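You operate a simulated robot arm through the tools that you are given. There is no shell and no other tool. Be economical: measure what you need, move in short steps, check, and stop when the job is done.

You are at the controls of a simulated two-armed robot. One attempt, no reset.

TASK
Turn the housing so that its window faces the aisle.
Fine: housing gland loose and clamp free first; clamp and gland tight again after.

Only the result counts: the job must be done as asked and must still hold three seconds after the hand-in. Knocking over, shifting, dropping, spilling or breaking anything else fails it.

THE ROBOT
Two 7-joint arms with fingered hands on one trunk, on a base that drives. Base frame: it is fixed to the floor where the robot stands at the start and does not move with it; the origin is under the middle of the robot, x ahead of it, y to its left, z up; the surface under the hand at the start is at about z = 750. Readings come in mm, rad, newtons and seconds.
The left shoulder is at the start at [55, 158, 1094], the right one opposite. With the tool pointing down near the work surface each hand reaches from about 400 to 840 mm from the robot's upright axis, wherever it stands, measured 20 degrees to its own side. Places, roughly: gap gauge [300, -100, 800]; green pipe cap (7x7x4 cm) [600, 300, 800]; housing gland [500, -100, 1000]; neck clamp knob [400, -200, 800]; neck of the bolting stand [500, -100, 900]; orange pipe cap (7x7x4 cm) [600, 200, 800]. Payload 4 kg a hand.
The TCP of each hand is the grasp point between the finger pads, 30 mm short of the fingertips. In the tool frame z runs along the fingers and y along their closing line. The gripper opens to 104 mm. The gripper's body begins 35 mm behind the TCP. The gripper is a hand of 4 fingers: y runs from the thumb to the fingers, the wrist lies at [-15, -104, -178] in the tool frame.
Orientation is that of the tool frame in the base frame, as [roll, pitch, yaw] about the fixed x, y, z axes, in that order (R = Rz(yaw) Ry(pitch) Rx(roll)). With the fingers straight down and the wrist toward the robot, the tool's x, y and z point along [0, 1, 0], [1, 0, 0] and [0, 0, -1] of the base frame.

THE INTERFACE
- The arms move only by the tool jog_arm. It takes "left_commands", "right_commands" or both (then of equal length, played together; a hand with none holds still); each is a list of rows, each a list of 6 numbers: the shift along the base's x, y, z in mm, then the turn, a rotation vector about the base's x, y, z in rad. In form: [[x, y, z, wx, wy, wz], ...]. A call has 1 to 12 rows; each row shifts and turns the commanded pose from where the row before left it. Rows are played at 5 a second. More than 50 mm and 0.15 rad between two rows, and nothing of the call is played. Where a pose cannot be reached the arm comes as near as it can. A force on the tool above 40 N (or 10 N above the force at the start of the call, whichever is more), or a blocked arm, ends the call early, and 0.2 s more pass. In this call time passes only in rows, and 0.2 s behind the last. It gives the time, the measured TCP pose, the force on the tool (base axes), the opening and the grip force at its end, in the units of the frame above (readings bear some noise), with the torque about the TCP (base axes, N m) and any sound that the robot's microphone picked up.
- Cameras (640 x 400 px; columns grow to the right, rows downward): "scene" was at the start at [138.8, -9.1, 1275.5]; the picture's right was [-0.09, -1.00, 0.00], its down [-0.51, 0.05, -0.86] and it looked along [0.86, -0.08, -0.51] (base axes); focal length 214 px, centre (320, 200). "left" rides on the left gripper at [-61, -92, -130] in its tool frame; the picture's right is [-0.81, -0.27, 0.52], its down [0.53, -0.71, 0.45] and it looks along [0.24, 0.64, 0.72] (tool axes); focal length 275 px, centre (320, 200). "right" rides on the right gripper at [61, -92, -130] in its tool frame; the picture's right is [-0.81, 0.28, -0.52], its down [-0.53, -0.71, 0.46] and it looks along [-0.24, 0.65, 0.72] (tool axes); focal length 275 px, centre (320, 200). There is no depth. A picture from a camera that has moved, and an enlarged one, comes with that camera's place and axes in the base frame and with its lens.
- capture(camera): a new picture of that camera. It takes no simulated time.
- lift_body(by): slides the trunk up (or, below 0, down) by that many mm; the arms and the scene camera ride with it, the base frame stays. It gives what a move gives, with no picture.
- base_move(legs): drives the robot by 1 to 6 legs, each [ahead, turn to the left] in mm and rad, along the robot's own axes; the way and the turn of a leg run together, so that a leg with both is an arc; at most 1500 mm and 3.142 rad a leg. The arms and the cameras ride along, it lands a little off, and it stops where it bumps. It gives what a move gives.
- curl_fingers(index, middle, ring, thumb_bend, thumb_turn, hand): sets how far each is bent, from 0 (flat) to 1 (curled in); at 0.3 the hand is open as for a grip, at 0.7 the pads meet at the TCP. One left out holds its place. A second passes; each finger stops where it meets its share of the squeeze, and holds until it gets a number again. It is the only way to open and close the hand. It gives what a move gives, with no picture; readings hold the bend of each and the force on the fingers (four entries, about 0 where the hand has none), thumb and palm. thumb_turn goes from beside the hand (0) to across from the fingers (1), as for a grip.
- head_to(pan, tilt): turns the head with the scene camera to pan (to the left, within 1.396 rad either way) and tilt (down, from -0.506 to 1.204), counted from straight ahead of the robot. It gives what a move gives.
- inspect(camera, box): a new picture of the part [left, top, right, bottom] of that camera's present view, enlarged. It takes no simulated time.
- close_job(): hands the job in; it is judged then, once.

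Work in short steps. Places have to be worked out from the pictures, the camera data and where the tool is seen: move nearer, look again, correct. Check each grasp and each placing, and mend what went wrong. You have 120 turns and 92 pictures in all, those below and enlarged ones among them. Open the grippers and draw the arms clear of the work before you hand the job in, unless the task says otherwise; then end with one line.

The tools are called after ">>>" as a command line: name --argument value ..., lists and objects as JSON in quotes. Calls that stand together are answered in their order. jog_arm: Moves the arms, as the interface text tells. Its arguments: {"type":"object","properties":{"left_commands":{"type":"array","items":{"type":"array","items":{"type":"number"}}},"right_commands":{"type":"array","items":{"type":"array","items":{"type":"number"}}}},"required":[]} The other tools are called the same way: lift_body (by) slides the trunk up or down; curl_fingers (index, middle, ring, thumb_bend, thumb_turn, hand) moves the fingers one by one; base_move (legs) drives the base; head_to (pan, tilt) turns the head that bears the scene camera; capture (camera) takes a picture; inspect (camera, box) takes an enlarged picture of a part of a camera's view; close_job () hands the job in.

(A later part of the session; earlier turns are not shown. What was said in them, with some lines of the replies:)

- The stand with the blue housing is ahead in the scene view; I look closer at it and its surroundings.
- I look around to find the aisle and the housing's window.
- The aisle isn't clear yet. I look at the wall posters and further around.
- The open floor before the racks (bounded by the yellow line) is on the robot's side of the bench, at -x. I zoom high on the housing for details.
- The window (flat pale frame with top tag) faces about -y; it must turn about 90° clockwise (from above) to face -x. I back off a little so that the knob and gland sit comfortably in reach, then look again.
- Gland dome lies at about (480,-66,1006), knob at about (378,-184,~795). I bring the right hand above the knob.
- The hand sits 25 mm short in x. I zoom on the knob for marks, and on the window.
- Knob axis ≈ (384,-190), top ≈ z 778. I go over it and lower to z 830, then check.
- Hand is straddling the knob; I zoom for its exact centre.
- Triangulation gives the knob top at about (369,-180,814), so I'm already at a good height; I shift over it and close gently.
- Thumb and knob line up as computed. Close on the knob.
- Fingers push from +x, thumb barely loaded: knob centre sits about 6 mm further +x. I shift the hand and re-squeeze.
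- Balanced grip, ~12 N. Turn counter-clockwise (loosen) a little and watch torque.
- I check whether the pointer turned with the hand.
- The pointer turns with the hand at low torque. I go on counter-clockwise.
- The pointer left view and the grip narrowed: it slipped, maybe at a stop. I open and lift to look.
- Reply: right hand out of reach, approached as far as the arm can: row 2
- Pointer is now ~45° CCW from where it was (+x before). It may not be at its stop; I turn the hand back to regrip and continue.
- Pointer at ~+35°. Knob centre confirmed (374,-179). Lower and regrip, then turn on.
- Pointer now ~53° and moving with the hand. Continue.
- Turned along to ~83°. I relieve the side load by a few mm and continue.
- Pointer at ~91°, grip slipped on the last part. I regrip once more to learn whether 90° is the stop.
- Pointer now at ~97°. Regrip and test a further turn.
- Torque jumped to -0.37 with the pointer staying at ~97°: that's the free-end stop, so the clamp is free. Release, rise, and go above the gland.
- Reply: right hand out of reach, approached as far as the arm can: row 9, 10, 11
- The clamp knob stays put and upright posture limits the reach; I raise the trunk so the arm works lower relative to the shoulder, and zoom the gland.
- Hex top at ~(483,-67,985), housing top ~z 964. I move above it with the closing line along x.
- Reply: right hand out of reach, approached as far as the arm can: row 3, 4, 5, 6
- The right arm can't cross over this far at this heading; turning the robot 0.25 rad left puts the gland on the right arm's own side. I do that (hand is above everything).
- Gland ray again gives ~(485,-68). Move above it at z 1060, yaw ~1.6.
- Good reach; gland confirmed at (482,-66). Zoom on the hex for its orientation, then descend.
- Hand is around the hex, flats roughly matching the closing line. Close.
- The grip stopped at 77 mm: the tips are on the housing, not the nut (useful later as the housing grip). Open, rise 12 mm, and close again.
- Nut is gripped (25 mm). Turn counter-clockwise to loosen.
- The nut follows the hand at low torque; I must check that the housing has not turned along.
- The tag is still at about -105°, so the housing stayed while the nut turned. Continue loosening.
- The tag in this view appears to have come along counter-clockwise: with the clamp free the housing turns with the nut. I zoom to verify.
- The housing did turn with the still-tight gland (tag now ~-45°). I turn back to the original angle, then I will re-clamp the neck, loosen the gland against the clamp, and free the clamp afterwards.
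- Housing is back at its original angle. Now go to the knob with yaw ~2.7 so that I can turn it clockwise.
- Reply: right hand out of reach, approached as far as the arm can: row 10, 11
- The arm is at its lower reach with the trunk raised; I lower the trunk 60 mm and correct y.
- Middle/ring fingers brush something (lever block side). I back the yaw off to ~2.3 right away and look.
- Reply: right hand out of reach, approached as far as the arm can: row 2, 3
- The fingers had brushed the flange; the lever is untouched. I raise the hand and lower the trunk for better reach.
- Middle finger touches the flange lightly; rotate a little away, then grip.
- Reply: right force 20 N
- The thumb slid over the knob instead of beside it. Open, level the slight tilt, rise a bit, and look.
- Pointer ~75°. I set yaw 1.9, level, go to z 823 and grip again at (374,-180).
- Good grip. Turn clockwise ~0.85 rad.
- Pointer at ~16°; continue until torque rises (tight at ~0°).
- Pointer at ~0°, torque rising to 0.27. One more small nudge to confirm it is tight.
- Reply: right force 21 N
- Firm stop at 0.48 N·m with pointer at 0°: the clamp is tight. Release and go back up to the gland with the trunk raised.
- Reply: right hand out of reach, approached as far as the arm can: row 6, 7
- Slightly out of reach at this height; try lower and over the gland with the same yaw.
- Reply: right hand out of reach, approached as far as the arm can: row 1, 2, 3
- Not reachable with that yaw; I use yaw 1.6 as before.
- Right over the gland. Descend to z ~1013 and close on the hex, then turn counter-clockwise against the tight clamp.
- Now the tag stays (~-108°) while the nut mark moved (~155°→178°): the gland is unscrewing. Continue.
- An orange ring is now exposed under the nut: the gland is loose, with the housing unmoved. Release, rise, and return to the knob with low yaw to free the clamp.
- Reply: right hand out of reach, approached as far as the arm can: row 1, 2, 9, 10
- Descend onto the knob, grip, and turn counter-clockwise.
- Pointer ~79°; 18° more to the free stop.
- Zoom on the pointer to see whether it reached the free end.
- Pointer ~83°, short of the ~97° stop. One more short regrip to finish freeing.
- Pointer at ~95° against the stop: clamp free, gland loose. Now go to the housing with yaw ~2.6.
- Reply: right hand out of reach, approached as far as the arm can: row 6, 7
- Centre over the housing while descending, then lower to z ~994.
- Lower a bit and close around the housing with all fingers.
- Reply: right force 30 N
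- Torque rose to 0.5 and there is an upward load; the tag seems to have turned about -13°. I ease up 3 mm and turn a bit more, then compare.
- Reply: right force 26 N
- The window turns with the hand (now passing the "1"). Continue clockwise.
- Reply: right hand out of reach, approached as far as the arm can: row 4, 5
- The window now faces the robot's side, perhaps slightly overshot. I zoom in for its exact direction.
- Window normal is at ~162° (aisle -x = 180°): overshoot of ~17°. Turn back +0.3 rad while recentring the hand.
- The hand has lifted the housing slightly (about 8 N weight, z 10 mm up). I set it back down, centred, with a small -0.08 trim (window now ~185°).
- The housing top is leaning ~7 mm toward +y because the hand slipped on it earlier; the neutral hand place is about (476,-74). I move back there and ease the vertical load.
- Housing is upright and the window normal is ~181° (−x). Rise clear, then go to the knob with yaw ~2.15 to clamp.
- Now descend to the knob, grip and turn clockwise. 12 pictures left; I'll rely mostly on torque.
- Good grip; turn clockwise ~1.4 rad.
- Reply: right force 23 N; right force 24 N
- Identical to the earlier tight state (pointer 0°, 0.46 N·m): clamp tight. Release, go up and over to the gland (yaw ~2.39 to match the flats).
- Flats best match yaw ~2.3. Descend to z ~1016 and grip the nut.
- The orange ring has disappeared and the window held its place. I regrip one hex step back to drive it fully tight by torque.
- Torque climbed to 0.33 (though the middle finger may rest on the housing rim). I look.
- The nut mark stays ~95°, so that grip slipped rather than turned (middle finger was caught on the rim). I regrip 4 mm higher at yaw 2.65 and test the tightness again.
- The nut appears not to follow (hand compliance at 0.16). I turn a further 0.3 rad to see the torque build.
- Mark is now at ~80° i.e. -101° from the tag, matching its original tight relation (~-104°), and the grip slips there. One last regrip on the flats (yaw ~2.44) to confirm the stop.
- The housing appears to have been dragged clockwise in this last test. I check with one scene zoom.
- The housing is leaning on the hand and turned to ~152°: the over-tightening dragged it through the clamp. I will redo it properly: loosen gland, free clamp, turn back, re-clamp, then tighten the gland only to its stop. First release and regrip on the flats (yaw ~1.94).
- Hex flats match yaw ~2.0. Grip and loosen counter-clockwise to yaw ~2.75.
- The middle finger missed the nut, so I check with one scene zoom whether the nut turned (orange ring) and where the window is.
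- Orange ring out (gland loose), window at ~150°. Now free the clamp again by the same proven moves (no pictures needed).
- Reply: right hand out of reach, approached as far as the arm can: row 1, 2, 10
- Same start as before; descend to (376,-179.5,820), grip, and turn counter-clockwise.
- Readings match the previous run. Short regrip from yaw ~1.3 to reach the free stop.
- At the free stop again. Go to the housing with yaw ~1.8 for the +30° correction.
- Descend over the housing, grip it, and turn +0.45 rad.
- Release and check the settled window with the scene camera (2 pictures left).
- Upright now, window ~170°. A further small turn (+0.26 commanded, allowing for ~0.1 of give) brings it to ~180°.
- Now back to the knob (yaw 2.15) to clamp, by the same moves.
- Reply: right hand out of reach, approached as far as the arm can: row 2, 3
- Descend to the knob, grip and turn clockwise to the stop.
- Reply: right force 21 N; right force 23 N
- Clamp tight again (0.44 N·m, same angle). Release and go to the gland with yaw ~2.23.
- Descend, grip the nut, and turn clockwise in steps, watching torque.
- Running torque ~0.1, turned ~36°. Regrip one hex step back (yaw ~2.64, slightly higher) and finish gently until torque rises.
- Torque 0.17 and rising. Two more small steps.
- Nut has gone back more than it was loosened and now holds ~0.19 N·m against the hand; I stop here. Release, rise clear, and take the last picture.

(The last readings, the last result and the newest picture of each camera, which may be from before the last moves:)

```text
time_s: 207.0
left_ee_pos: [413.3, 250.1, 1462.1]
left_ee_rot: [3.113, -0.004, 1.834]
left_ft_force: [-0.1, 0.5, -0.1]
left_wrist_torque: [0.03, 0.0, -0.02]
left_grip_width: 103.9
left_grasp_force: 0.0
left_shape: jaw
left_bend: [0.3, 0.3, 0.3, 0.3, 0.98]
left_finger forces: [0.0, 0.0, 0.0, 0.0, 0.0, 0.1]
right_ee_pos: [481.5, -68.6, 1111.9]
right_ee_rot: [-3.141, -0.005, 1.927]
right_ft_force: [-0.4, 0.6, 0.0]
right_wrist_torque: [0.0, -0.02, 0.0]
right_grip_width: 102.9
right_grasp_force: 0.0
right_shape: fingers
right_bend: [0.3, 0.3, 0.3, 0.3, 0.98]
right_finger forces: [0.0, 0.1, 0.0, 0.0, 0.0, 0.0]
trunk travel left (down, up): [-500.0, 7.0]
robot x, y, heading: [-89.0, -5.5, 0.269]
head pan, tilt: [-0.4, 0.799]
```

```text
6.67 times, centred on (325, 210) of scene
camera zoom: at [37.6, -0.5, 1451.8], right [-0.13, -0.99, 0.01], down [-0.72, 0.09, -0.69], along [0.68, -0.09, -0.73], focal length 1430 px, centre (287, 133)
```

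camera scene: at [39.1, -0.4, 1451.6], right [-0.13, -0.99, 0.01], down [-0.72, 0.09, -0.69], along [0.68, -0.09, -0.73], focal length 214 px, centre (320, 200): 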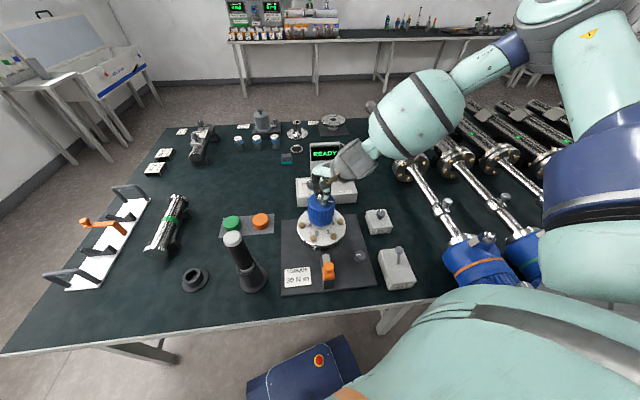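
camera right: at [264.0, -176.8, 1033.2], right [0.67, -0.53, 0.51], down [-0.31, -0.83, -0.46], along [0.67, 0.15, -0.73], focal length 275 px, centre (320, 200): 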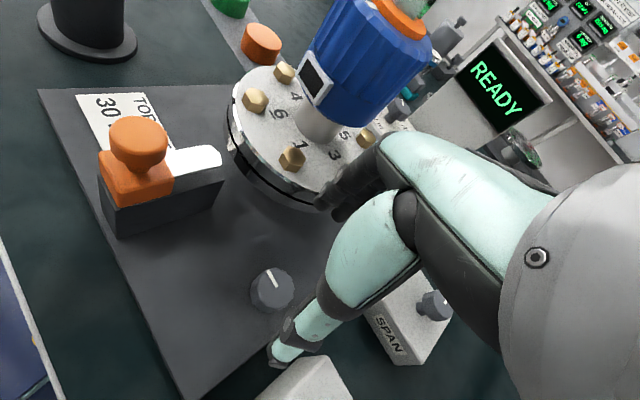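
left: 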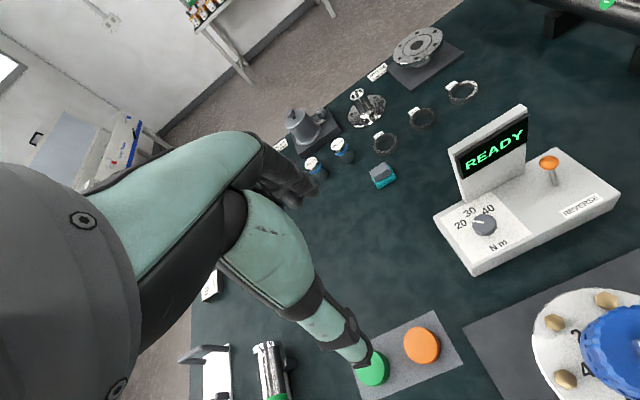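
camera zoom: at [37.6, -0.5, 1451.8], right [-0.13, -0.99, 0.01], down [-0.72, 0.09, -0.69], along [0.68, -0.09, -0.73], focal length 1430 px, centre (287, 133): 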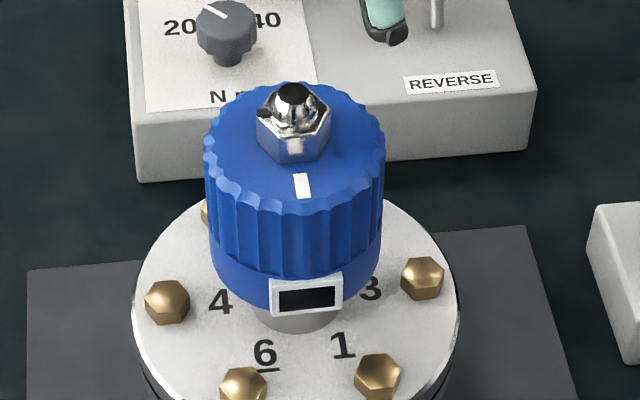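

Window at ~183° (facing the aisle), housing upright, orange ring gone, nut mark in its tight relation to the tag, clamp knob at its stop. Draw the arm clear and hand in.

>>> jog_arm --right_commands '[[-10, -20, 30, 0, 0, 0], [-15, -35, 20, 0, 0, 0], [-15, -35, 0, 0, 0, 0], [-15, -35, 0, 0, 0, 0], [-15, -35, 0, 0, 0, 0]]'

>>> close_job

```text
time_s: 208.2
left_ee_pos: [411.6, 248.4, 1463.2]
left_ee_rot: [3.109, -0.005, 1.835]
left_ft_force: [-0.7, -0.1, 0.7]
left_wrist_torque: [0.01, 0.0, -0.01]
left_grip_width: 104.1
left_grasp_force: 0.0
left_shape: jaw
left_bend: [0.3, 0.3, 0.3, 0.3, 0.98]
left_finger forces: [0.1, 0.0, 0.1, 0.0, 0.0, 0.0]
right_ee_pos: [408.6, -229.4, 1163.1]
right_ee_rot: [3.14, -0.006, 1.93]
right_ft_force: [0.1, 0.9, 0.0]
right_wrist_torque: [0.02, -0.06, 0.03]
right_grip_width: 102.7
right_grasp_force: 0.1
right_shape: fingers
right_bend: [0.3, 0.3, 0.3, 0.3, 0.98]
right_finger forces: [0.0, 0.0, 0.0, 0.0, 0.0, 0.1]
trunk travel left (down, up): [-500.0, 7.0]
robot x, y, heading: [-94.2, -2.5, 0.273]
head pan, tilt: [-0.4, 0.799]
```

```text
The job is handed in.
```

I handed in with the window facing the aisle (about 3° off, taking the robot's side as the aisle) and the clamp and gland tight again; but the housing was turned twice with the gland tight, about 60° out and back at the start with the clamp free, and about 30° through the tight clamp later, before I redid the last turn with the gland loose and the clamp free.
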